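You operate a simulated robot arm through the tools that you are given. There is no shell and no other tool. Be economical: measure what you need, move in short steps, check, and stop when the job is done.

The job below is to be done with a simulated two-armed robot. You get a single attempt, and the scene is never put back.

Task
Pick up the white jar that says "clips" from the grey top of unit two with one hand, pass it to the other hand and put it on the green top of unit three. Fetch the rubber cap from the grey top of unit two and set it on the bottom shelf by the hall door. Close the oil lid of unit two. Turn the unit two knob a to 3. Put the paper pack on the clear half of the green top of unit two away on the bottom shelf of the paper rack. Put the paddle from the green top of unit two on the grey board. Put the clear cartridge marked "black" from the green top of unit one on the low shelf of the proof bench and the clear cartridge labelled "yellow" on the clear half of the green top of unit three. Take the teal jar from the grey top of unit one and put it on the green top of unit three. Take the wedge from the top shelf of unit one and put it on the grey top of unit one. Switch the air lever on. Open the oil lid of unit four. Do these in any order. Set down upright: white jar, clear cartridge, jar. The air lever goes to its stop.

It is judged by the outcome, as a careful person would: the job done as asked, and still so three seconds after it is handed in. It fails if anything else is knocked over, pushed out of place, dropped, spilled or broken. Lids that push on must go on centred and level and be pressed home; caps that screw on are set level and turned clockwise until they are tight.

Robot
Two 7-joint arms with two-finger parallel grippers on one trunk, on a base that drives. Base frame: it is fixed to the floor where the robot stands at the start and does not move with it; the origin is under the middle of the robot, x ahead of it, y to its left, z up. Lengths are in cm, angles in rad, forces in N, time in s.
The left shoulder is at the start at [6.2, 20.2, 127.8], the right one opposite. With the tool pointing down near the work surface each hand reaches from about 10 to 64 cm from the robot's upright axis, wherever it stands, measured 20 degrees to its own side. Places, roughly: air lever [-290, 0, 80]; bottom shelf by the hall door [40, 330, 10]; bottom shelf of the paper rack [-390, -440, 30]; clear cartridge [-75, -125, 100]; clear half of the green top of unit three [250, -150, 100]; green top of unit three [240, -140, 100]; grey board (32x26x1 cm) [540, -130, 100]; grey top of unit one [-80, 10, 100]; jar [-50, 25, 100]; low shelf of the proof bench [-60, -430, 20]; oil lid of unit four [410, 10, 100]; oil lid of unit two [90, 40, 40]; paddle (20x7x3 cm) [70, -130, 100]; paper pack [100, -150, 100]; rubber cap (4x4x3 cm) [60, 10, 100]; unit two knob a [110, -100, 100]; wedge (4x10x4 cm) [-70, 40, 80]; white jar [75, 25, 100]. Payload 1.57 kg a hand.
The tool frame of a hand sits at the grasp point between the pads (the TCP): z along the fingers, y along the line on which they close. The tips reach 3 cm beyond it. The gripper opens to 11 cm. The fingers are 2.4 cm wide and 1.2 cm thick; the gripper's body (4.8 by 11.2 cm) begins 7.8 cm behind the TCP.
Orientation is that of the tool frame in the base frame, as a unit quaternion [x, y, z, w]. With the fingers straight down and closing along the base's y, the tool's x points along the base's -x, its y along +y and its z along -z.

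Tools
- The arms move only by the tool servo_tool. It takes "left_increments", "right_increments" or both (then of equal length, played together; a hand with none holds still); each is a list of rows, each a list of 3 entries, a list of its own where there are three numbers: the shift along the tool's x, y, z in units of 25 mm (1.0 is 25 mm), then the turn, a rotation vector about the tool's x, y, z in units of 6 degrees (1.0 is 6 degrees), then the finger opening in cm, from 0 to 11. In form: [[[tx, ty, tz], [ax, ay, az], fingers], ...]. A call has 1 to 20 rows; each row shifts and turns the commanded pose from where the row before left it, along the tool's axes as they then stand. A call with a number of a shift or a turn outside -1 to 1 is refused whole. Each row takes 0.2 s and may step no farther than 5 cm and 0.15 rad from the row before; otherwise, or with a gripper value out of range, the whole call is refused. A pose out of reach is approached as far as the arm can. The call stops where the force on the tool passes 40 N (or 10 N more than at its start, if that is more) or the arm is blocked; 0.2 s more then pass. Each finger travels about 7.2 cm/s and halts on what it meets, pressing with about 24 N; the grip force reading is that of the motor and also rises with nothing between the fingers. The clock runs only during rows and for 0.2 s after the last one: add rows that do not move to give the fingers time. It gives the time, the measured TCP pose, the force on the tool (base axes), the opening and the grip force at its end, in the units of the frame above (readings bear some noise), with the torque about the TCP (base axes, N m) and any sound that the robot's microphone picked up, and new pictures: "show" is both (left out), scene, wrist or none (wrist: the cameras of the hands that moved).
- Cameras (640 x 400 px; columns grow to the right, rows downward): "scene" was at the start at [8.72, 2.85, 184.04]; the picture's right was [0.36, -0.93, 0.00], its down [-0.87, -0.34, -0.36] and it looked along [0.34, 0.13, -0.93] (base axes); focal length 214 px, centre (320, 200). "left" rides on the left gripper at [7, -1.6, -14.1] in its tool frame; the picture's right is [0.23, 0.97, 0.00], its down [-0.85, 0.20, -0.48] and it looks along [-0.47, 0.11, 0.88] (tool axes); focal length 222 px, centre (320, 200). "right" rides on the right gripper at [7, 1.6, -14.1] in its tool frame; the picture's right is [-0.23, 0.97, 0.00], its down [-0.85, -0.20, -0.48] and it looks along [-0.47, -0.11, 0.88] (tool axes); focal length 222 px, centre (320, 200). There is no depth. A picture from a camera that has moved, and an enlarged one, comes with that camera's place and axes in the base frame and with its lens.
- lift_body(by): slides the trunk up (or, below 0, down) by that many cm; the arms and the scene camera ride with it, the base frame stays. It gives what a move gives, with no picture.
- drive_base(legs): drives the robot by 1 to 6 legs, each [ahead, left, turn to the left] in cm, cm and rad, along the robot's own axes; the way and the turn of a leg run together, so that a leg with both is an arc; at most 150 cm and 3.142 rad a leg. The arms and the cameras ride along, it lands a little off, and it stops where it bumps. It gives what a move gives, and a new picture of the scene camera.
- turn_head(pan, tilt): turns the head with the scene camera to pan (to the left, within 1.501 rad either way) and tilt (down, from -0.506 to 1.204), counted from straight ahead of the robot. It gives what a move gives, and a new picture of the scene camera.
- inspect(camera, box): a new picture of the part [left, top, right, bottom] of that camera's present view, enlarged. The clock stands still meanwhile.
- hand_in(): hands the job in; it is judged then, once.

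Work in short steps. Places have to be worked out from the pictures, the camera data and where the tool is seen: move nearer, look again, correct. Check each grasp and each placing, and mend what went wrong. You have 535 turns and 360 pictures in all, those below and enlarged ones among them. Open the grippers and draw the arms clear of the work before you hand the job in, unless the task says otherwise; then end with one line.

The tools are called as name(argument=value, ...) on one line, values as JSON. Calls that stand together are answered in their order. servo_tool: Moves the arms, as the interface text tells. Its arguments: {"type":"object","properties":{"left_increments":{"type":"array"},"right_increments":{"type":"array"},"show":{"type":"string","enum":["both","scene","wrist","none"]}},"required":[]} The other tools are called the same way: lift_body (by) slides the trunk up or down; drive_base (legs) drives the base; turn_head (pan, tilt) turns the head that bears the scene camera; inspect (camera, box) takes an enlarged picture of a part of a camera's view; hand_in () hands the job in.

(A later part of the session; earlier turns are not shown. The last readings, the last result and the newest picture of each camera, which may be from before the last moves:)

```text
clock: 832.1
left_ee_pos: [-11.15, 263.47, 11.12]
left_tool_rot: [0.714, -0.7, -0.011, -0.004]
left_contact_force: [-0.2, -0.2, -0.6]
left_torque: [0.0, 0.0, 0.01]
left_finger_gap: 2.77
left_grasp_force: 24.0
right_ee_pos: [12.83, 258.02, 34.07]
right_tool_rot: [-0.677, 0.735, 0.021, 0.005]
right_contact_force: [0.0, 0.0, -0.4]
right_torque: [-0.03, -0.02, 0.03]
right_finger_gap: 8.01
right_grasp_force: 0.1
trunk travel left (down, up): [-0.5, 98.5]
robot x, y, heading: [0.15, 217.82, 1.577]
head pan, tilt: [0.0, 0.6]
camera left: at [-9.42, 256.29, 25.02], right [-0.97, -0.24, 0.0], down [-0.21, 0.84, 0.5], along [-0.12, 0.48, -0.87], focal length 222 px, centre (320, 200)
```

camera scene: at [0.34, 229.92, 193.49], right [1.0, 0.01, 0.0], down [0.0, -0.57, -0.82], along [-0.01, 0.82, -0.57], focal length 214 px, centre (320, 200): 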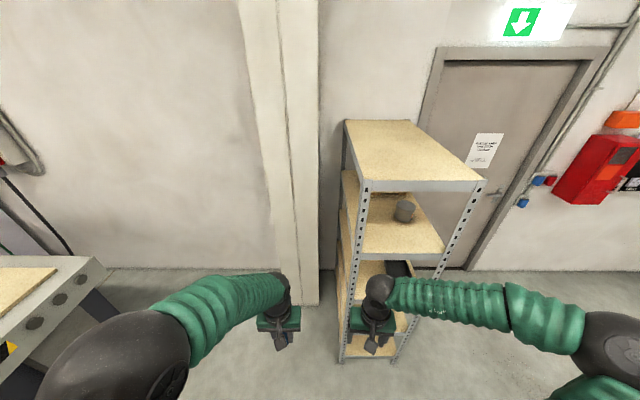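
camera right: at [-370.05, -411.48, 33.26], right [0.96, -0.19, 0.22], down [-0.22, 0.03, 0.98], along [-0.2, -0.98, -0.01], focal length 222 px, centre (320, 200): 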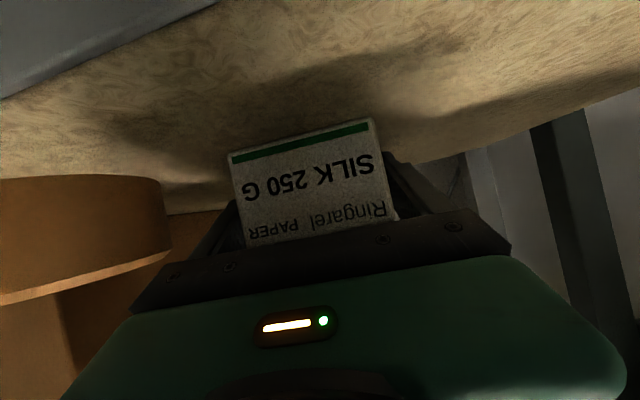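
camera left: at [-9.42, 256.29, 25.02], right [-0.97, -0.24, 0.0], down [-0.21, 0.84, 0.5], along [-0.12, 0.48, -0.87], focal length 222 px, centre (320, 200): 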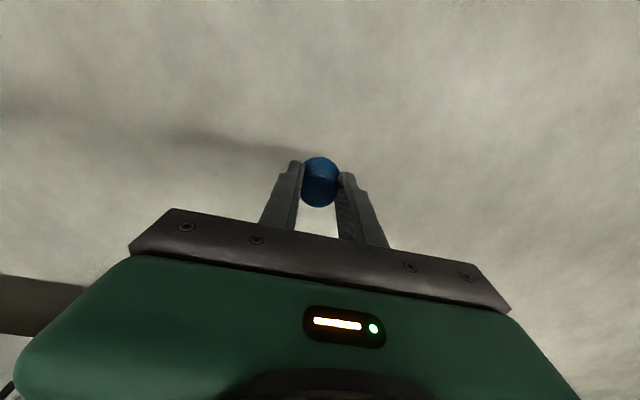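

servo_tool(left_increments=[[[0, 0, 1], [0, 0, 0], 2], [[0, 0, 0.8], [0, 0, 0], 2], [[0, 0, 0.1], [0, 0, 0], 2], [[0, 0, 0.1], [0, 0, 0], 2], [[0, 0, 0.1], [0, 0, 0], 2], [[0, 0, 0], [0, 0, 0], 2]], show="wrist")

```text
clock: 833.5
left_ee_pos: [-11.32, 263.75, 6.07]
left_tool_rot: [0.713, -0.701, -0.011, -0.005]
left_contact_force: [-0.7, 0.0, -0.5]
left_torque: [0.01, -0.01, 0.01]
left_finger_gap: 2.78
left_grasp_force: 24.4
right_ee_pos: [12.92, 258.09, 34.11]
right_tool_rot: [-0.676, 0.737, 0.02, 0.006]
right_contact_force: [0.0, -0.4, 0.2]
right_torque: [0.02, 0.0, 0.01]
right_finger_gap: 7.99
right_grasp_force: 0.0
trunk travel left (down, up): [-0.5, 98.5]
robot x, y, heading: [-0.01, 217.62, 1.578]
head pan, tilt: [0.0, 0.6]
camera left: at [-9.44, 256.52, 19.76], right [-0.97, -0.24, 0.0], down [-0.21, 0.84, 0.5], along [-0.12, 0.48, -0.87], focal length 222 px, centre (320, 200)
```

left: 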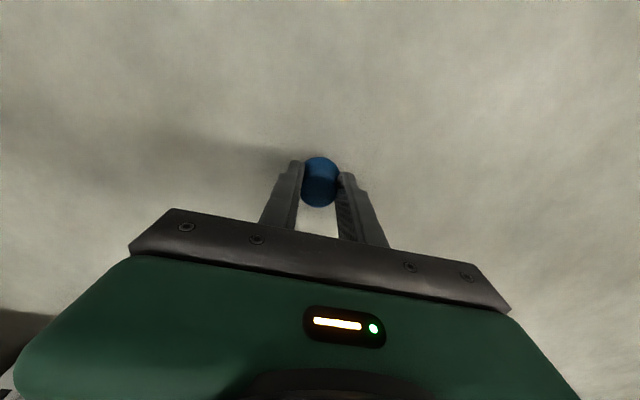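

servo_tool(left_increments=[[[0, 0, 0.15], [0, 0, 0], 2], [[0, 0, 0.15], [0, 0, 0], 2], [[0, 0, 0.15], [0, 0, 0], 2], [[0, 0, 0.1], [0, 0, 0], 2], [[0, 0, 0], [0, 0, 0], 2]], show="none")

```text
clock: 834.7
left_ee_pos: [-11.39, 263.77, 4.62]
left_tool_rot: [0.713, -0.701, -0.011, -0.005]
left_contact_force: [-0.2, -0.3, -0.2]
left_torque: [-0.01, -0.02, 0.01]
left_finger_gap: 2.75
left_grasp_force: 23.9
right_ee_pos: [12.85, 257.94, 34.13]
right_tool_rot: [-0.676, 0.736, 0.021, 0.005]
right_contact_force: [-0.2, 1.4, -0.4]
right_torque: [0.02, -0.05, 0.02]
right_finger_gap: 8.0
right_grasp_force: 0.0
trunk travel left (down, up): [-0.5, 98.5]
robot x, y, heading: [0.11, 217.83, 1.58]
head pan, tilt: [0.0, 0.6]
```

servo_tool(left_increments=[[[0, 0, 0.1], [0, 0, 0], 2], [[0, 0, 0.1], [0, 0, 0], 2], [[0, 0, 0.1], [0, 0, 0], 2], [[0, 0, 0], [0, 0, 0], 2]], show="none")

```text
clock: 835.7
left_ee_pos: [-11.31, 263.83, 3.89]
left_tool_rot: [0.713, -0.701, -0.01, -0.006]
left_contact_force: [0.8, -3.7, 7.7]
left_torque: [-0.1, -0.11, -0.03]
left_finger_gap: 2.8
left_grasp_force: 24.2
right_ee_pos: [12.93, 258.0, 34.25]
right_tool_rot: [-0.678, 0.735, 0.022, 0.005]
right_contact_force: [-0.3, -0.5, -0.6]
right_torque: [0.0, 0.0, 0.03]
right_finger_gap: 7.97
right_grasp_force: 0.1
trunk travel left (down, up): [-0.5, 98.5]
robot x, y, heading: [0.2, 217.37, 1.573]
head pan, tilt: [0.0, 0.6]
```

On the floor. I release and raise, then move so that the right hand can take it pitched.

servo_tool(left_increments=[[[0, 0, 0], [0, 0, 0], 5], [[0, 0, 0], [0, 0, 0], 7], [[0, 0, 0], [0, 0, 0], 7], [[0, 0, -0.8], [0, 0, 0], 7], [[0, 0, -1], [0, 0, 0], 7], [[0, 0, -1], [0, 0, 0], 7], [[0, 0, -1], [0, 0, 0], 7], [[0, 0, -1], [0, 0, 0], 7], [[0, 0, -1], [0, 0, 0], 7], [[0, 0, -1], [0, 0, 0], 7], [[0, 0, -1], [0, 0, 0], 7], [[1, 0.5, 0], [0, 0, 0], 7], [[1, 0.5, 0], [0, 0, 0], 7], [[1, 0.5, 0], [0, 0, 0], 7]], show="wrist")

drive_base(legs=[[-8, 24, 0]])

servo_tool(right_increments=[[[-0.9, 0, 0], [0, 0, 0.9], 8], [[-0.9, 0, 0], [0, 0, 0], 8], [[-0.9, 0, 0], [0, 0, 0], 8], [[-0.9, 0, 0], [0, 0, 0], 8], [[-0.9, 0, 0], [0, 0, 0], 8], [[-0.9, 0, 0], [0, 0, 0], 8], [[0, 0, 0], [0, -1, 0], 8], [[0, 0, 0], [0, -1, 0], 8], [[0, 0, 0], [0, -1, 0], 8], [[0, 0, 0], [0, -1, 0], 8], [[0, 0, 0], [0, -1, 0], 8], [[0, 0, 0], [0, -1, 0], 8], [[0, 0, 0], [0, -1, 0], 8], [[0, 0, 0], [0, -1, 0], 8], [[0, 0, 0], [0, -1, 0], 8], [[0, 0, 0], [0, -1, 0], 8]])

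```text
clock: 838.7
left_ee_pos: [-14.47, 255.7, 23.19]
left_tool_rot: [0.713, -0.701, -0.011, -0.006]
left_contact_force: [-0.1, -0.4, 0.1]
left_torque: [0.02, -0.02, 0.0]
left_finger_gap: 6.98
left_grasp_force: 0.1
right_ee_pos: [12.91, 258.08, 34.2]
right_tool_rot: [-0.677, 0.736, 0.02, 0.006]
right_contact_force: [0.3, -0.6, 0.1]
right_torque: [0.02, -0.01, -0.01]
right_finger_gap: 7.97
right_grasp_force: 0.1
trunk travel left (down, up): [-0.5, 98.5]
robot x, y, heading: [-0.03, 217.68, 1.579]
head pan, tilt: [0.0, 0.6]
camera left: at [-12.74, 248.49, 37.0], right [-0.97, -0.24, 0.0], down [-0.21, 0.84, 0.5], along [-0.12, 0.48, -0.87], focal length 222 px, centre (320, 200)
```

left: 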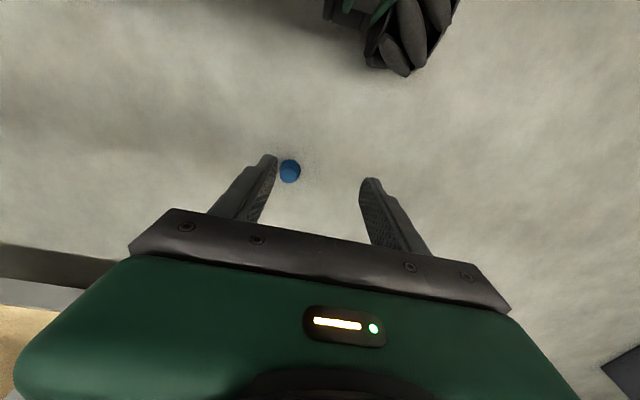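

```text
clock: 840.5
left_ee_pos: [-38.42, 247.62, 23.25]
left_tool_rot: [0.713, -0.701, -0.01, -0.006]
left_contact_force: [0.6, -0.6, 0.0]
left_torque: [0.0, -0.02, 0.02]
left_finger_gap: 7.03
left_grasp_force: 0.1
right_ee_pos: [-11.08, 249.74, 34.24]
right_tool_rot: [-0.677, 0.736, 0.021, 0.005]
right_contact_force: [-0.5, -1.4, -0.6]
right_torque: [0.01, 0.0, 0.01]
right_finger_gap: 8.01
right_grasp_force: 0.1
trunk travel left (down, up): [-0.5, 98.5]
robot x, y, heading: [-23.61, 209.47, 1.577]
head pan, tilt: [0.0, 0.6]
camera scene: at [-23.65, 221.56, 101.5], right [1.0, 0.0, 0.0], down [0.0, -0.57, -0.82], along [0.0, 0.82, -0.57], focal length 214 px, centre (320, 200)
```

scene: 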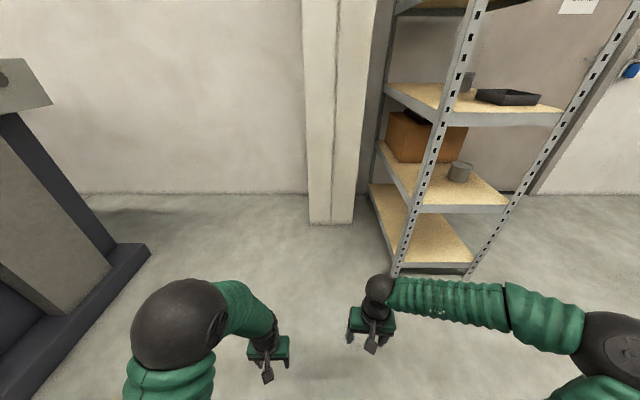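

```text
clock: 843.9
left_ee_pos: [-38.32, 247.64, 23.3]
left_tool_rot: [0.712, -0.702, -0.01, -0.006]
left_contact_force: [0.1, 0.9, -0.2]
left_torque: [0.01, 0.0, -0.01]
left_finger_gap: 6.99
left_grasp_force: 0.1
right_ee_pos: [-8.92, 263.17, 34.6]
right_tool_rot: [-0.544, 0.663, 0.339, 0.387]
right_contact_force: [-0.2, 0.0, 0.3]
right_torque: [-0.02, -0.01, -0.01]
right_finger_gap: 8.0
right_grasp_force: 0.0
trunk travel left (down, up): [-0.5, 98.5]
robot x, y, heading: [-24.13, 209.32, 1.571]
head pan, tilt: [0.0, 0.6]
camera scene: at [-23.71, 221.57, 101.5], right [1.0, 0.0, 0.0], down [0.0, -0.57, -0.82], along [0.0, 0.82, -0.57], focal length 214 px, centre (320, 200)
camera right: at [-13.22, 247.87, 35.11], right [-0.93, 0.28, 0.23], down [0.22, -0.06, 0.97], along [0.28, 0.96, 0.0], focal length 222 px, centre (320, 200)
```

scene: 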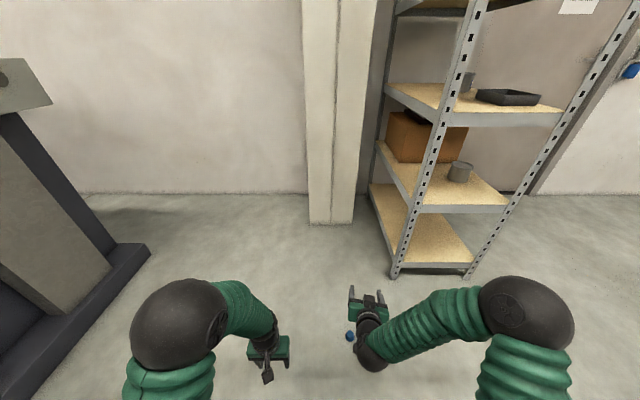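
right: 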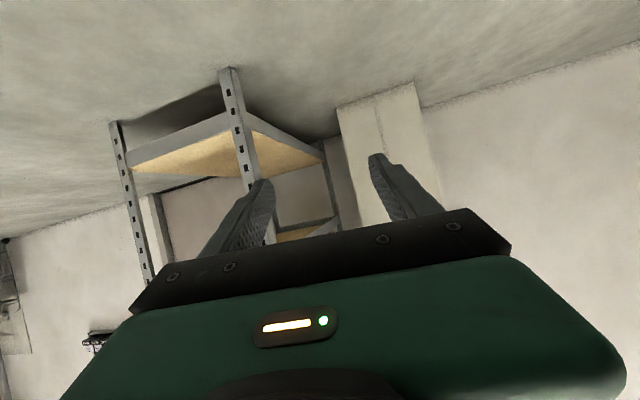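

I correct the slight yaw error and lower the right hand over the cap, first to about z≈10.

servo_tool(right_increments=[[[0, 0.45, 0], [-0.68, 0, -0.385], 8], [[0, 0.45, 0], [-0.68, 0, -0.385], 8], [[0.846, 0, 0.462], [0, 0, 0], 8], [[0.846, 0, 0.462], [0, 0, 0], 8], [[0.846, 0, 0.462], [0, 0, 0], 8], [[0.846, 0, 0.462], [0, 0, 0], 8], [[0.846, 0, 0.462], [0, 0, 0], 8], [[0.846, 0, 0.462], [0, 0, 0], 8], [[0.846, 0, 0.462], [0, 0, 0], 8], [[0.846, 0, 0.462], [0, 0, 0], 8], [[0.846, 0, 0.462], [0, 0, 0], 8], [[0, 0, 0], [0, 0, 0], 8]], show="wrist")

```text
clock: 846.5
left_ee_pos: [-38.44, 247.59, 23.37]
left_tool_rot: [0.713, -0.701, -0.011, -0.006]
left_contact_force: [0.4, 0.4, -0.2]
left_torque: [-0.01, -0.01, 0.04]
left_finger_gap: 7.0
left_grasp_force: 0.1
right_ee_pos: [-11.47, 263.76, 12.93]
right_tool_rot: [-0.598, 0.613, 0.369, 0.361]
right_contact_force: [-0.1, 0.2, 0.3]
right_torque: [-0.05, -0.01, -0.01]
right_finger_gap: 7.99
right_grasp_force: 0.0
trunk travel left (down, up): [-0.5, 98.5]
robot x, y, heading: [-24.24, 209.69, 1.579]
head pan, tilt: [0.0, 0.6]
camera right: at [-13.36, 248.08, 13.39], right [-0.97, 0.12, 0.22], down [0.22, -0.03, 0.97], along [0.12, 0.99, 0.0], focal length 222 px, centre (320, 200)
```

right: 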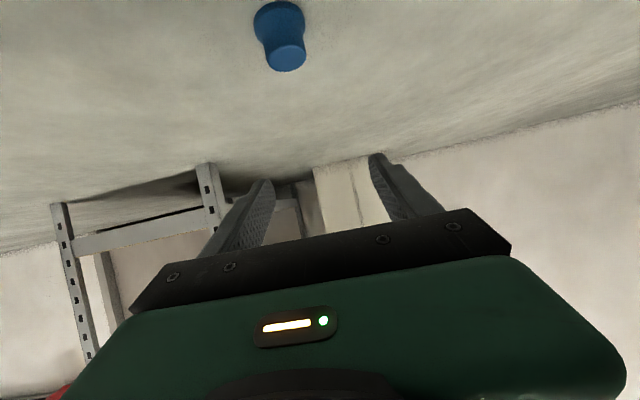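

servo_tool(right_increments=[[[0.89, 0, 0.39], [0, 0, 0], 8], [[0.89, 0, 0.39], [0, 0, 0], 8], [[0.89, 0, 0.39], [0, 0, 0], 8], [[0.75, 0, 0.33], [0, 0, 0], 8], [[0, 0, 0], [0, 0, 0], 8]], show="wrist")

```text
clock: 847.7
left_ee_pos: [-38.42, 247.55, 23.16]
left_tool_rot: [0.712, -0.702, -0.01, -0.005]
left_contact_force: [0.5, -1.4, 0.1]
left_torque: [-0.01, -0.03, -0.03]
left_finger_gap: 6.98
left_grasp_force: 0.1
right_ee_pos: [-11.81, 263.04, 3.49]
right_tool_rot: [-0.597, 0.615, 0.368, 0.361]
right_contact_force: [0.3, 0.6, 0.2]
right_torque: [-0.01, -0.02, 0.02]
right_finger_gap: 8.01
right_grasp_force: 0.0
trunk travel left (down, up): [-0.5, 98.5]
robot x, y, heading: [-24.06, 209.0, 1.576]
head pan, tilt: [0.0, 0.6]
camera right: at [-13.62, 247.33, 4.08], right [-0.97, 0.12, 0.22], down [0.22, -0.03, 0.98], along [0.12, 0.99, 0.0], focal length 222 px, centre (320, 200)
```

right: 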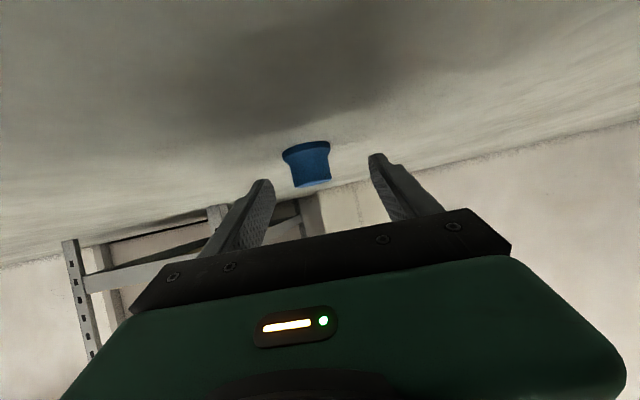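

servo_tool(right_increments=[[[0.18, -0.1, 0.08], [0, 0, 0], 8], [[0, 0, 0], [0, 0, 0], 5], [[0, 0, 0], [0, 0, 0], 2], [[0, 0, 0], [0, 0, 0], 2], [[0, 0, 0], [0, 0, 0], 2], [[0, 0, 0], [0, 0, 0], 2]], show="none")

servo_tool(right_increments=[[[-0.35, 0, -0.17], [0, 0, 0], 2], [[-0.87, 0, -0.47], [0, 0, 0], 2], [[-0.87, 0, -0.47], [0, 0, 0], 2], [[-0.87, 0, -0.47], [0, 0, 0], 2], [[-0.87, 0, -0.47], [0, 0, 0], 2], [[-0.87, 0, -0.47], [0, 0, 0], 2], [[-0.87, 0, -0.47], [0, 0, 0], 2], [[-0.6, 0, -0.3], [0, 0, 0], 2]], show="wrist")

```text
clock: 849.1
left_ee_pos: [-38.46, 247.65, 23.31]
left_tool_rot: [0.713, -0.701, -0.01, -0.005]
left_contact_force: [-0.2, 0.4, 0.7]
left_torque: [0.01, 0.01, -0.01]
left_finger_gap: 7.02
left_grasp_force: 0.0
right_ee_pos: [-11.47, 263.03, 3.17]
right_tool_rot: [-0.598, 0.614, 0.369, 0.36]
right_contact_force: [0.3, 0.2, 0.5]
right_torque: [0.0, 0.03, 0.01]
right_finger_gap: 2.82
right_grasp_force: 24.1
trunk travel left (down, up): [-0.5, 98.5]
robot x, y, heading: [-23.64, 209.48, 1.579]
head pan, tilt: [0.0, 0.6]
```

```text
clock: 850.9
left_ee_pos: [-38.42, 247.59, 23.3]
left_tool_rot: [0.713, -0.701, -0.01, -0.005]
left_contact_force: [0.0, -0.1, -0.4]
left_torque: [0.02, 0.0, 0.01]
left_finger_gap: 7.0
left_grasp_force: 0.0
right_ee_pos: [-11.08, 262.9, 20.67]
right_tool_rot: [-0.597, 0.614, 0.369, 0.362]
right_contact_force: [0.3, -0.2, -1.1]
right_torque: [0.01, -0.01, -0.06]
right_finger_gap: 2.84
right_grasp_force: 24.2
trunk travel left (down, up): [-0.5, 98.5]
robot x, y, heading: [-23.98, 209.71, 1.575]
head pan, tilt: [0.0, 0.6]
camera right: at [-13.01, 247.22, 21.16], right [-0.97, 0.12, 0.22], down [0.22, -0.03, 0.98], along [0.12, 0.99, 0.0], focal length 222 px, centre (320, 200)
```

right: 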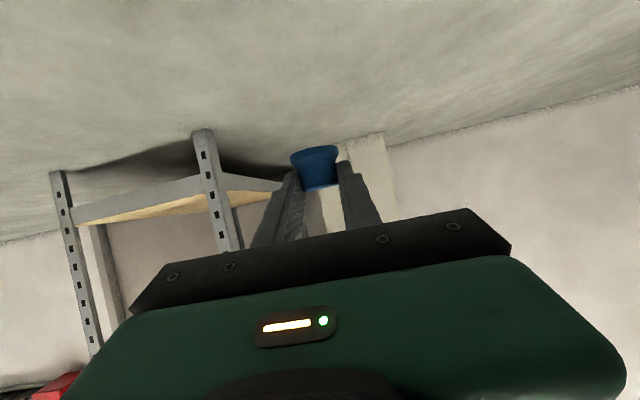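

Cap held; bottom shelf z≈10, next shelf at ≈45. I tuck the left hand and drive so the cap comes over the bottom shelf at (37, 302).

servo_tool(left_increments=[[[0.8, 0.6, -0.8], [0, 0, 0], 7], [[0.8, 0.6, -0.8], [0, 0, 0], 7], [[0.8, 0.6, -0.8], [0, 0, 0], 7]], show="none")

drive_base(legs=[[0, -48, -0.005], [24, 0, 0]])

```text
clock: 851.7
left_ee_pos: [-42.97, 241.26, 29.04]
left_tool_rot: [0.712, -0.702, -0.011, -0.006]
left_contact_force: [1.2, 0.0, -0.3]
left_torque: [0.0, 0.03, 0.03]
left_finger_gap: 7.03
left_grasp_force: 0.1
right_ee_pos: [-11.05, 262.93, 20.67]
right_tool_rot: [-0.597, 0.614, 0.369, 0.361]
right_contact_force: [0.1, 0.1, -0.6]
right_torque: [0.03, 0.0, 0.02]
right_finger_gap: 2.81
right_grasp_force: 24.1
trunk travel left (down, up): [-0.5, 98.5]
robot x, y, heading: [-23.79, 209.15, 1.577]
head pan, tilt: [0.0, 0.6]
```

```text
clock: 856.0
left_ee_pos: [5.57, 265.23, 29.13]
left_tool_rot: [0.713, -0.701, -0.012, -0.007]
left_contact_force: [-0.9, -1.3, -0.7]
left_torque: [0.03, 0.02, -0.04]
left_finger_gap: 7.0
left_grasp_force: 0.1
right_ee_pos: [37.18, 286.83, 20.64]
right_tool_rot: [-0.598, 0.614, 0.368, 0.361]
right_contact_force: [-0.2, 0.5, -0.5]
right_torque: [-0.03, -0.03, 0.0]
right_finger_gap: 2.79
right_grasp_force: 23.9
trunk travel left (down, up): [-0.5, 98.5]
robot x, y, heading: [24.35, 233.54, 1.576]
head pan, tilt: [0.0, 0.6]
camera scene: at [24.68, 245.5, 101.5], right [1.0, 0.01, 0.0], down [0.0, -0.57, -0.82], along [-0.01, 0.82, -0.57], focal length 214 px, centre (320, 200)
```

scene: 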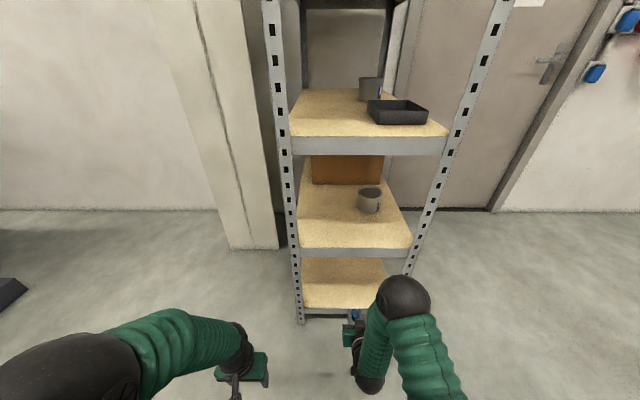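

drive_base(legs=[[15, 0, 0]])

servo_tool(right_increments=[[[0.5, 0, 0.26], [0, 0, 0], 2], [[0.5, 0, 0.26], [0, 0, 0], 2], [[0.5, 0, 0.26], [0, 0, 0], 2], [[0.3, 0, 0.16], [0, 0, 0], 2], [[0, 0, 0], [0, 0, 0], 2]], show="wrist")

```text
clock: 857.3
left_ee_pos: [5.41, 280.24, 29.14]
left_tool_rot: [0.712, -0.702, -0.011, -0.007]
left_contact_force: [-0.9, -0.2, 0.5]
left_torque: [0.01, 0.01, 0.0]
left_finger_gap: 7.03
left_grasp_force: 0.0
right_ee_pos: [37.25, 301.8, 20.71]
right_tool_rot: [-0.597, 0.613, 0.369, 0.362]
right_contact_force: [0.1, 0.0, -0.4]
right_torque: [-0.02, 0.03, -0.05]
right_finger_gap: 2.8
right_grasp_force: 24.2
trunk travel left (down, up): [-0.5, 98.5]
robot x, y, heading: [24.65, 248.01, 1.575]
head pan, tilt: [0.0, 0.6]
camera scene: at [24.6, 260.45, 101.5], right [1.0, 0.01, 0.0], down [0.0, -0.57, -0.82], along [0.0, 0.82, -0.57], focal length 214 px, centre (320, 200)
```

scene: 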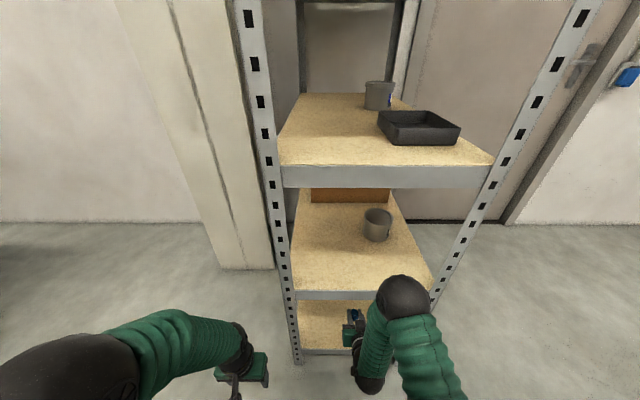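

```text
clock: 858.2
left_ee_pos: [5.37, 280.22, 29.21]
left_tool_rot: [0.713, -0.701, -0.012, -0.008]
left_contact_force: [0.1, -0.1, 0.2]
left_torque: [0.0, -0.01, -0.01]
left_finger_gap: 7.0
left_grasp_force: 0.0
right_ee_pos: [37.07, 301.99, 17.09]
right_tool_rot: [-0.595, 0.61, 0.374, 0.367]
right_contact_force: [0.8, -13.9, 23.1]
right_torque: [-0.01, -0.1, -0.08]
right_finger_gap: 2.86
right_grasp_force: 24.5
trunk travel left (down, up): [-0.5, 98.5]
robot x, y, heading: [24.54, 248.02, 1.581]
head pan, tilt: [0.0, 0.6]
stopped in row 4 (right hand): the force on the tool passed its limit at 43 N (the readings are from after the stop); the commanded pose is now the measured one
camera right: at [35.17, 286.29, 17.31], right [-0.97, 0.12, 0.22], down [0.22, -0.04, 0.97], along [0.12, 0.99, 0.02], focal length 222 px, centre (320, 200)
```

right: 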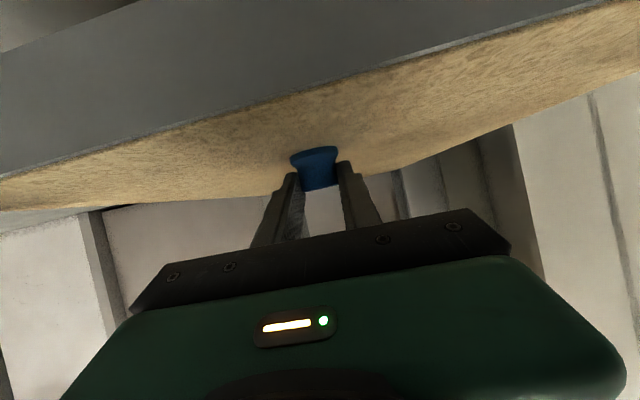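

Contact (shelf z≈14). I ease up a few mm and release.

servo_tool(right_increments=[[[-0.06, 0, -0.03], [0, 0, 0], 2], [[0, 0, 0], [0, 0, 0], 4], [[0, 0, 0], [0, 0, 0], 6], [[0, 0, 0], [0, 0, 0], 7], [[-0.4, 0, -0.2], [0, 0, 0], 7], [[0, 0, 0], [0, 0, 0], 7]], show="wrist")

```text
clock: 859.6
left_ee_pos: [5.4, 280.18, 28.96]
left_tool_rot: [0.713, -0.701, -0.012, -0.007]
left_contact_force: [0.2, 0.7, 0.5]
left_torque: [-0.01, -0.01, 0.0]
left_finger_gap: 6.98
left_grasp_force: 0.1
right_ee_pos: [37.05, 301.86, 17.99]
right_tool_rot: [-0.596, 0.612, 0.372, 0.364]
right_contact_force: [-0.2, -0.6, 0.2]
right_torque: [-0.02, 0.02, 0.0]
right_finger_gap: 7.03
right_grasp_force: 0.1
trunk travel left (down, up): [-0.5, 98.5]
robot x, y, heading: [24.26, 248.55, 1.576]
head pan, tilt: [0.0, 0.6]
camera right: at [35.21, 286.26, 18.35], right [-0.97, 0.12, 0.22], down [0.22, -0.04, 0.97], along [0.12, 0.99, 0.01], focal length 222 px, centre (320, 200)
```

right: 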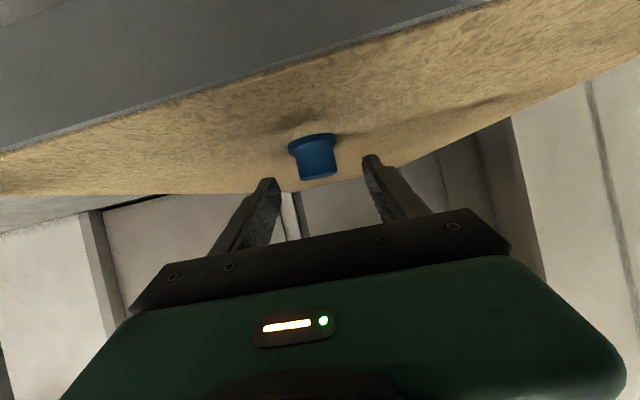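

The cap stands on the bottom shelf. I back out and check.

drive_base(legs=[[-40, 0, 0]])

inspect(camera="scene", box=[260, 180, 440, 300])

```text
clock: 862.1
left_ee_pos: [5.67, 240.51, 29.13]
left_tool_rot: [0.713, -0.701, -0.012, -0.008]
left_contact_force: [-0.2, 0.4, 0.1]
left_torque: [0.02, 0.0, 0.05]
left_finger_gap: 7.0
left_grasp_force: 0.0
right_ee_pos: [37.25, 262.32, 17.97]
right_tool_rot: [-0.595, 0.612, 0.371, 0.364]
right_contact_force: [0.0, 0.3, -0.8]
right_torque: [0.03, 0.01, 0.0]
right_finger_gap: 6.99
right_grasp_force: 0.0
trunk travel left (down, up): [-0.5, 98.5]
robot x, y, heading: [25.04, 208.83, 1.575]
head pan, tilt: [0.0, 0.6]
camera scene: at [24.8, 220.8, 101.5], right [1.0, 0.0, 0.0], down [0.0, -0.57, -0.82], along [0.0, 0.82, -0.57], focal length 214 px, centre (320, 200)
```

scene: 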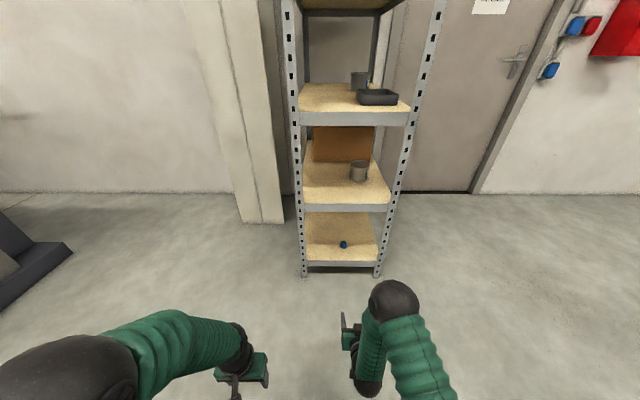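

```text
3.33 times, centred on (350, 240) of scene
camera zoom: at [24.8, 220.8, 101.5], right [1.0, 0.0, 0.0], down [0.0, -0.57, -0.82], along [0.0, 0.82, -0.57], focal length 715 px, centre (220, 67)
```

zoom: 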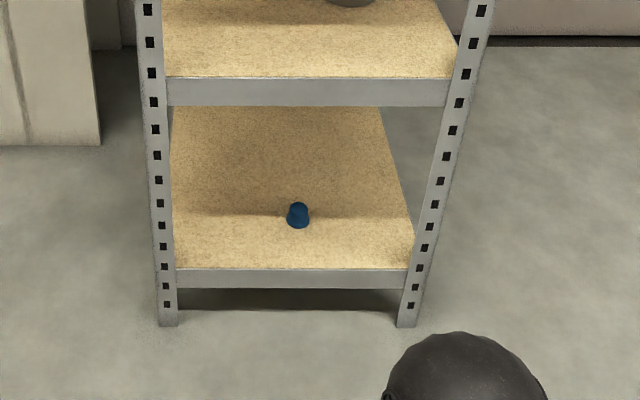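

Cap placed. Last task: the air lever near (-290, 0, 80). I reset the right hand, raise the trunk, and drive west along y≈112.

servo_tool(right_increments=[[[0, 0, 0], [0, 1, 0], 8], [[0, 0, 0], [0, 1, 0], 8], [[0, 0, 0], [0, 1, 0], 8], [[0, 0, 0], [0, 1, 0], 8], [[0, 0, 0], [0, 1, 0], 8], [[0, 0, 0], [0, 1, 0], 8], [[0, 0, 0], [0, 1, 0], 8], [[0, 0, 0], [0, 1, 0], 8], [[0, 0, 0], [0, 1, 0], 8], [[0, 0, 0], [0, 1, 0], 8], [[1, -0.4, 0], [0, 0, 0], 8], [[1, -0.4, 0], [0, 0, 0], 8], [[1, -0.4, 0], [0, 0, 0], 8], [[1, -0.4, 0], [0, 0, 0], 8], [[1, -0.4, 0], [0, 0, 0], 8]], show="none")

lift_body(by=40)

lift_body(by=40)

drive_base(legs=[[-97, 0, 0], [0, 0, 1.566], [120, 0, 0]])

turn_head(pan=0.3, tilt=0.5)

```text
clock: 865.3
left_ee_pos: [5.63, 240.42, 29.14]
left_tool_rot: [0.713, -0.701, -0.013, -0.007]
left_contact_force: [-0.5, 0.1, -0.4]
left_torque: [0.0, 0.02, -0.03]
left_finger_gap: 6.99
left_grasp_force: 0.0
right_ee_pos: [42.12, 249.79, 17.49]
right_tool_rot: [-0.702, 0.712, 0.024, 0.01]
right_contact_force: [0.3, 0.2, -0.3]
right_torque: [0.01, -0.02, 0.0]
right_finger_gap: 8.01
right_grasp_force: 0.1
trunk travel left (down, up): [-0.5, 98.5]
robot x, y, heading: [24.59, 208.77, 1.577]
head pan, tilt: [0.0, 0.6]
```

```text
clock: 869.1
left_ee_pos: [5.68, 240.55, 69.1]
left_tool_rot: [0.712, -0.702, -0.012, -0.009]
left_contact_force: [0.1, -0.5, 0.4]
left_torque: [-0.02, 0.0, -0.01]
left_finger_gap: 6.99
left_grasp_force: 0.0
right_ee_pos: [42.07, 249.89, 57.44]
right_tool_rot: [-0.701, 0.712, 0.025, 0.01]
right_contact_force: [0.3, 0.5, 0.8]
right_torque: [-0.04, -0.01, 0.0]
right_finger_gap: 7.97
right_grasp_force: 0.0
trunk travel left (down, up): [-40.5, 58.5]
robot x, y, heading: [24.49, 208.62, 1.574]
head pan, tilt: [0.0, 0.6]
```

```text
clock: 872.9
left_ee_pos: [5.72, 240.68, 109.23]
left_tool_rot: [0.712, -0.702, -0.013, -0.008]
left_contact_force: [-0.5, -0.3, -0.5]
left_torque: [-0.02, -0.01, -0.01]
left_finger_gap: 6.96
left_grasp_force: 0.1
right_ee_pos: [41.99, 249.85, 97.35]
right_tool_rot: [-0.701, 0.713, 0.024, 0.009]
right_contact_force: [-0.2, -0.1, 0.1]
right_torque: [0.01, 0.02, -0.01]
right_finger_gap: 8.01
right_grasp_force: 0.0
trunk travel left (down, up): [-80.5, 18.5]
robot x, y, heading: [24.7, 208.76, 1.577]
head pan, tilt: [0.0, 0.6]
```

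```text
clock: 887.6
left_ee_pos: [-128.03, 89.65, 109.22]
left_tool_rot: [1.0, 0.012, -0.013, 0.004]
left_contact_force: [0.1, 0.3, -0.4]
left_torque: [0.02, -0.01, -0.01]
left_finger_gap: 7.03
left_grasp_force: 0.0
right_ee_pos: [-137.64, 126.07, 97.55]
right_tool_rot: [1.0, -0.005, -0.025, 0.011]
right_contact_force: [-0.8, 0.5, -0.4]
right_torque: [-0.04, 0.05, 0.02]
right_finger_gap: 8.0
right_grasp_force: 0.1
trunk travel left (down, up): [-80.5, 18.5]
robot x, y, heading: [-95.98, 108.78, -3.137]
head pan, tilt: [0.0, 0.6]
camera scene: at [-108.07, 108.86, 181.51], right [-0.01, 1.0, 0.0], down [0.57, 0.01, -0.82], along [-0.82, -0.01, -0.57], focal length 214 px, centre (320, 200)
```

scene: 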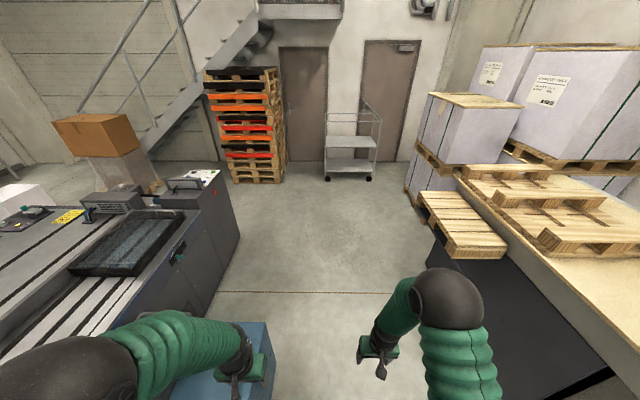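

```text
clock: 888.4
left_ee_pos: [-128.07, 89.6, 109.14]
left_tool_rot: [1.0, 0.011, -0.014, 0.004]
left_contact_force: [-0.1, -0.2, -0.3]
left_torque: [-0.03, 0.0, 0.0]
left_finger_gap: 7.01
left_grasp_force: 0.0
right_ee_pos: [-137.67, 126.07, 97.55]
right_tool_rot: [1.0, -0.005, -0.024, 0.01]
right_contact_force: [0.7, 0.8, -0.3]
right_torque: [0.01, -0.03, 0.02]
right_finger_gap: 8.02
right_grasp_force: 0.0
trunk travel left (down, up): [-80.5, 18.5]
robot x, y, heading: [-96.45, 108.72, -3.134]
head pan, tilt: [0.3, 0.499]
camera scene: at [-108.06, 106.15, 182.4], right [-0.31, 0.95, 0.0], down [0.46, 0.15, -0.88], along [-0.83, -0.27, -0.48], focal length 214 px, centre (320, 200)
```

scene: 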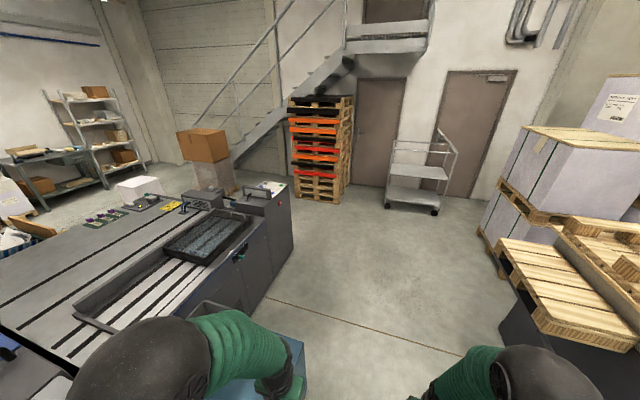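

inspect(camera="scene", box=[170, 170, 310, 290])

```text
3.33 times, centred on (240, 230) of scene
camera zoom: at [-108.06, 106.15, 182.4], right [-0.31, 0.95, 0.0], down [0.46, 0.15, -0.88], along [-0.83, -0.27, -0.48], focal length 715 px, centre (587, 100)
```

zoom: 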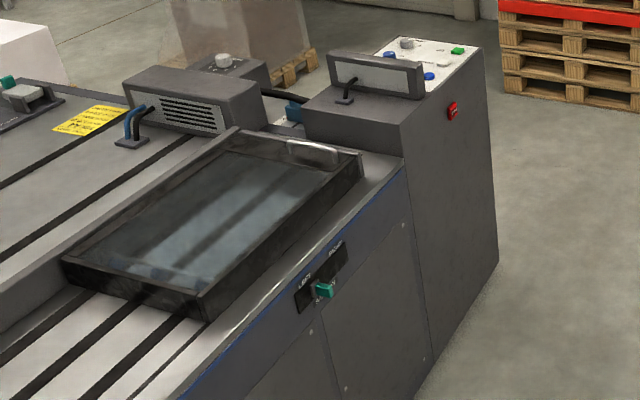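

The console at the far end has a red item about where the lever should be. I drive closer and look.

drive_base(legs=[[120, 0, 0]])

turn_head(pan=0.9, tilt=0.6)

inspect(camera="scene", box=[230, 120, 430, 270])

```text
clock: 894.5
left_ee_pos: [-248.7, 88.76, 109.33]
left_tool_rot: [1.0, 0.008, -0.015, 0.004]
left_contact_force: [0.2, 0.1, 0.3]
left_torque: [0.01, 0.02, 0.01]
left_finger_gap: 7.02
left_grasp_force: 0.0
right_ee_pos: [-258.07, 125.17, 97.55]
right_tool_rot: [1.0, -0.006, -0.026, 0.01]
right_contact_force: [0.5, 0.0, 0.3]
right_torque: [-0.01, 0.03, 0.0]
right_finger_gap: 8.0
right_grasp_force: 0.1
trunk travel left (down, up): [-80.5, 18.5]
robot x, y, heading: [-217.12, 107.85, -3.131]
head pan, tilt: [0.3, 0.499]
camera scene: at [-228.58, 105.19, 182.42], right [-0.3, 0.95, 0.0], down [0.46, 0.14, -0.88], along [-0.84, -0.27, -0.48], focal length 214 px, centre (320, 200)
```

scene: 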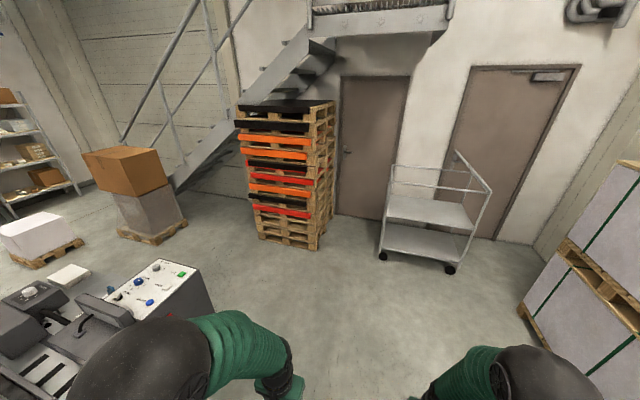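

```text
clock: 895.5
left_ee_pos: [-248.74, 88.76, 109.21]
left_tool_rot: [1.0, 0.008, -0.015, 0.004]
left_contact_force: [-0.3, 0.1, -0.6]
left_torque: [-0.01, 0.0, 0.0]
left_finger_gap: 6.99
left_grasp_force: 0.2
right_ee_pos: [-258.03, 125.29, 97.57]
right_tool_rot: [1.0, -0.006, -0.025, 0.01]
right_contact_force: [-0.3, 0.5, 0.7]
right_torque: [0.03, 0.0, -0.01]
right_finger_gap: 7.99
right_grasp_force: 0.1
trunk travel left (down, up): [-80.5, 18.5]
robot x, y, heading: [-217.21, 107.96, -3.132]
head pan, tilt: [0.901, 0.6]
camera scene: at [-225.5, 100.97, 181.5], right [-0.79, 0.62, 0.0], down [0.35, 0.44, -0.82], along [-0.51, -0.65, -0.57], focal length 214 px, centre (320, 200)
```

scene: 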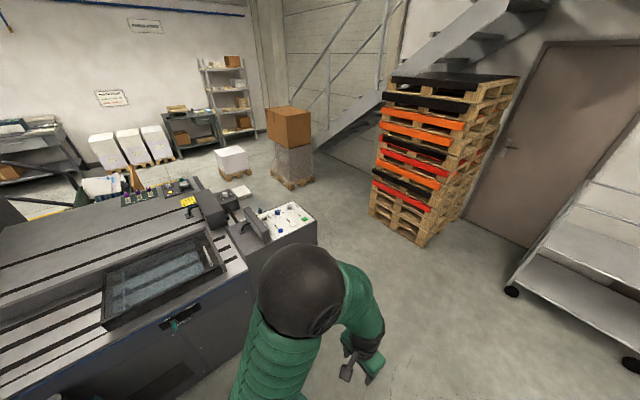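

```text
2.67 times, centred on (330, 195) of scene
camera zoom: at [-225.5, 100.97, 181.5], right [-0.79, 0.62, 0.0], down [0.35, 0.44, -0.82], along [-0.51, -0.65, -0.57], focal length 572 px, centre (293, 213)
```

zoom: 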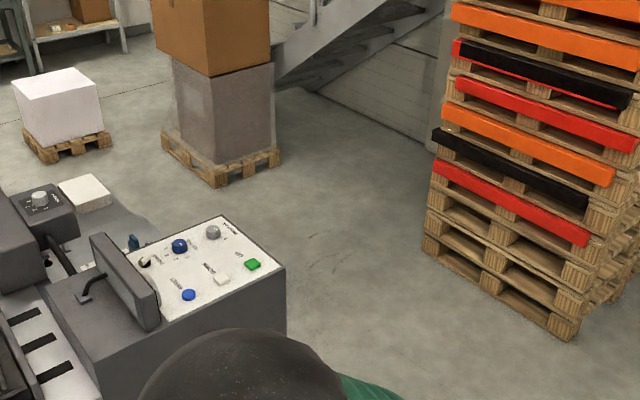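

inspect(camera="scene", box=[215, 185, 325, 255])

```text
5.71 times, centred on (270, 220) of scene
camera zoom: at [-225.5, 100.97, 181.5], right [-0.79, 0.62, 0.0], down [0.35, 0.44, -0.82], along [-0.51, -0.65, -0.57], focal length 1226 px, centre (606, 86)
```

zoom: 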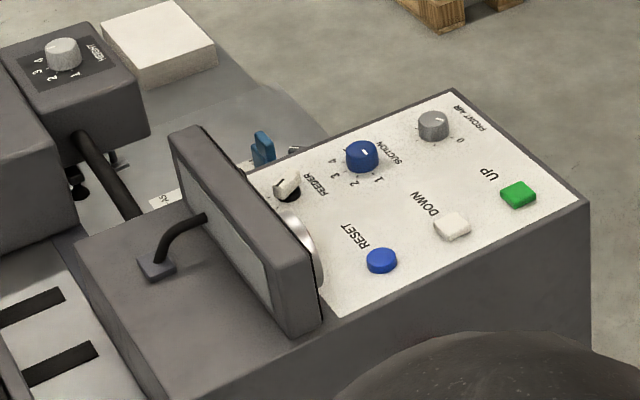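

The blue handle beside an "A…" label behind the console (≈(-270,-28)) may be the air lever. I go round to the west side and face east.

lift_body(by=12)

drive_base(legs=[[126, 0, 0], [0, 0, 3.13], [0, -100, 0]])

turn_head(pan=-0.1, tilt=0.75)

```text
clock: 897.0
left_ee_pos: [-248.76, 88.8, 121.1]
left_tool_rot: [1.0, 0.009, -0.015, 0.003]
left_contact_force: [-0.1, 0.1, -0.5]
left_torque: [-0.01, 0.0, 0.0]
left_finger_gap: 7.0
left_grasp_force: 0.0
right_ee_pos: [-258.03, 125.3, 109.58]
right_tool_rot: [1.0, -0.007, -0.026, 0.011]
right_contact_force: [0.7, -0.7, -0.6]
right_torque: [-0.02, 0.02, 0.01]
right_finger_gap: 7.99
right_grasp_force: 0.1
trunk travel left (down, up): [-92.5, 6.5]
robot x, y, heading: [-217.32, 107.85, -3.131]
head pan, tilt: [0.901, 0.6]
```

```text
clock: 915.5
left_ee_pos: [-307.61, 26.55, 121.19]
left_tool_rot: [-0.009, 1.0, 0.002, 0.015]
left_contact_force: [0.7, 0.1, 0.6]
left_torque: [-0.03, 0.02, -0.03]
left_finger_gap: 6.98
left_grasp_force: 0.1
right_ee_pos: [-298.17, -9.97, 109.66]
right_tool_rot: [0.006, 1.0, 0.009, 0.026]
right_contact_force: [0.6, -0.2, 0.1]
right_torque: [-0.04, 0.0, -0.01]
right_finger_gap: 8.0
right_grasp_force: 0.0
trunk travel left (down, up): [-92.5, 6.5]
robot x, y, heading: [-339.48, 7.04, 0.007]
head pan, tilt: [0.901, 0.6]
camera scene: at [-330.26, 14.79, 193.48], right [0.79, -0.62, 0.0], down [-0.35, -0.45, -0.82], along [0.51, 0.65, -0.57], focal length 214 px, centre (320, 200)
```

scene: 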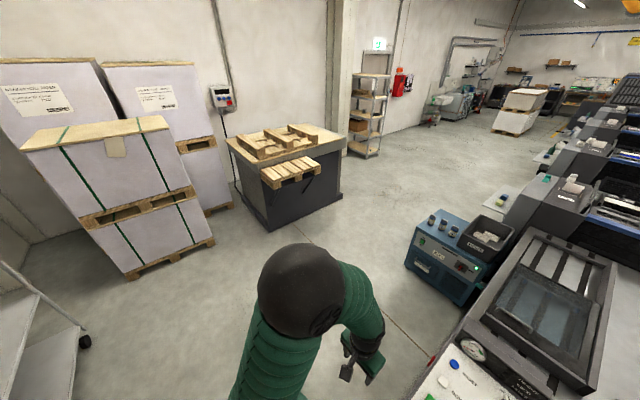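

```text
clock: 916.7
left_ee_pos: [-307.64, 26.0, 121.24]
left_tool_rot: [-0.009, 1.0, 0.004, 0.015]
left_contact_force: [0.3, 0.1, 0.1]
left_torque: [-0.03, -0.02, 0.02]
left_finger_gap: 6.98
left_grasp_force: 0.1
right_ee_pos: [-298.28, -10.23, 109.5]
right_tool_rot: [0.006, 1.0, 0.011, 0.025]
right_contact_force: [-0.7, -0.3, 0.1]
right_torque: [0.0, 0.0, 0.02]
right_finger_gap: 8.0
right_grasp_force: 0.0
trunk travel left (down, up): [-92.5, 6.5]
robot x, y, heading: [-339.13, 6.96, 0.007]
head pan, tilt: [-0.099, 0.75]
camera scene: at [-327.45, 6.44, 192.21], right [-0.09, -1.0, 0.0], down [-0.68, 0.06, -0.73], along [0.73, -0.07, -0.68], focal length 214 px, centre (320, 200)
```

scene: 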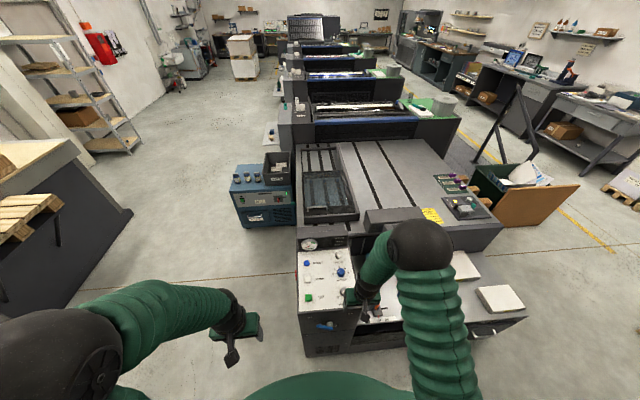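

inspect(camera="scene", box=[280, 230, 440, 360])

```text
3.08 times, centred on (360, 295) of scene
camera zoom: at [-327.45, 6.44, 192.21], right [-0.09, -1.0, 0.0], down [-0.68, 0.06, -0.73], along [0.73, -0.07, -0.68], focal length 660 px, centre (197, -92)
```

zoom: 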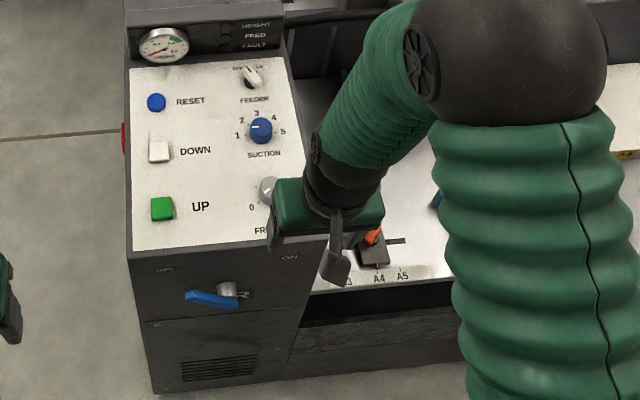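

A blue lever on the console's west face points to OFF (left); ON is to the right. I move the right arm aside for a clearer look.

servo_tool(right_increments=[[[0.8, -0.9, -0.3], [0, 0, 0], 4], [[0.8, -0.9, -0.3], [0, 0, 0], 2], [[0.8, -0.9, -0.3], [0, 0, 0], 0], [[0.8, -0.9, 0], [0, 0, 0], 0], [[0, -0.9, 0], [0, 0, 0], 0], [[0, -0.9, 0], [0, 0, 0], 0]], show="none")

turn_head(pan=0.0, tilt=1.0)

inspect(camera="scene", box=[290, 200, 370, 270])

```text
clock: 918.1
left_ee_pos: [-307.54, 25.96, 121.27]
left_tool_rot: [-0.008, 1.0, 0.004, 0.015]
left_contact_force: [-0.1, 0.8, 0.1]
left_torque: [0.02, 0.0, -0.02]
left_finger_gap: 6.97
left_grasp_force: 0.1
right_ee_pos: [-306.41, -23.93, 110.9]
right_tool_rot: [0.007, 1.0, 0.011, 0.027]
right_contact_force: [0.1, 0.7, -0.2]
right_torque: [0.01, -0.02, 0.01]
right_finger_gap: 0.0
right_grasp_force: 21.2
trunk travel left (down, up): [-92.5, 6.5]
robot x, y, heading: [-338.97, 7.4, 0.01]
head pan, tilt: [-0.099, 0.75]
```

```text
clock: 918.9
left_ee_pos: [-307.57, 26.01, 121.25]
left_tool_rot: [-0.009, 1.0, 0.004, 0.014]
left_contact_force: [-0.6, -0.5, -0.1]
left_torque: [-0.02, 0.0, 0.02]
left_finger_gap: 7.03
left_grasp_force: 0.1
right_ee_pos: [-306.48, -23.77, 110.87]
right_tool_rot: [0.006, 1.0, 0.011, 0.025]
right_contact_force: [0.1, 0.7, 0.2]
right_torque: [-0.01, 0.0, -0.02]
right_finger_gap: 0.0
right_grasp_force: 21.5
trunk travel left (down, up): [-92.5, 6.5]
robot x, y, heading: [-339.42, 7.36, 0.006]
head pan, tilt: [0.0, 1.0]
camera scene: at [-328.79, 7.19, 190.31], right [0.01, -1.0, 0.0], down [-0.84, -0.01, -0.54], along [0.54, 0.0, -0.84], focal length 214 px, centre (320, 200)
```

scene: 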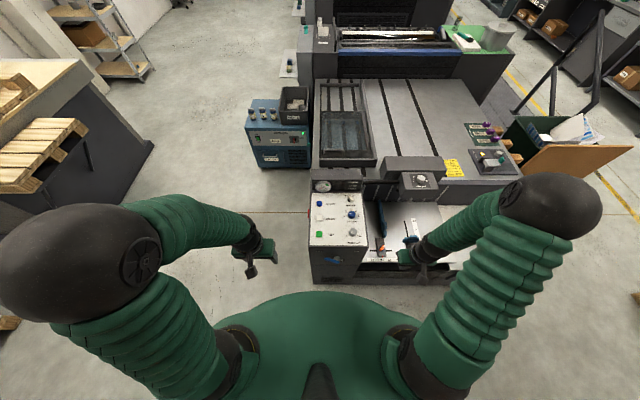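

```text
5.71 times, centred on (330, 235) of scene
camera zoom: at [-328.79, 7.19, 190.31], right [0.01, -1.0, 0.0], down [-0.84, -0.01, -0.54], along [0.54, 0.0, -0.84], focal length 1226 px, centre (263, 0)
```

zoom: 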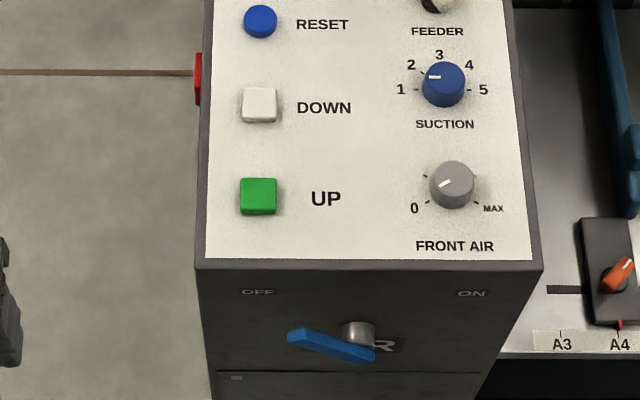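

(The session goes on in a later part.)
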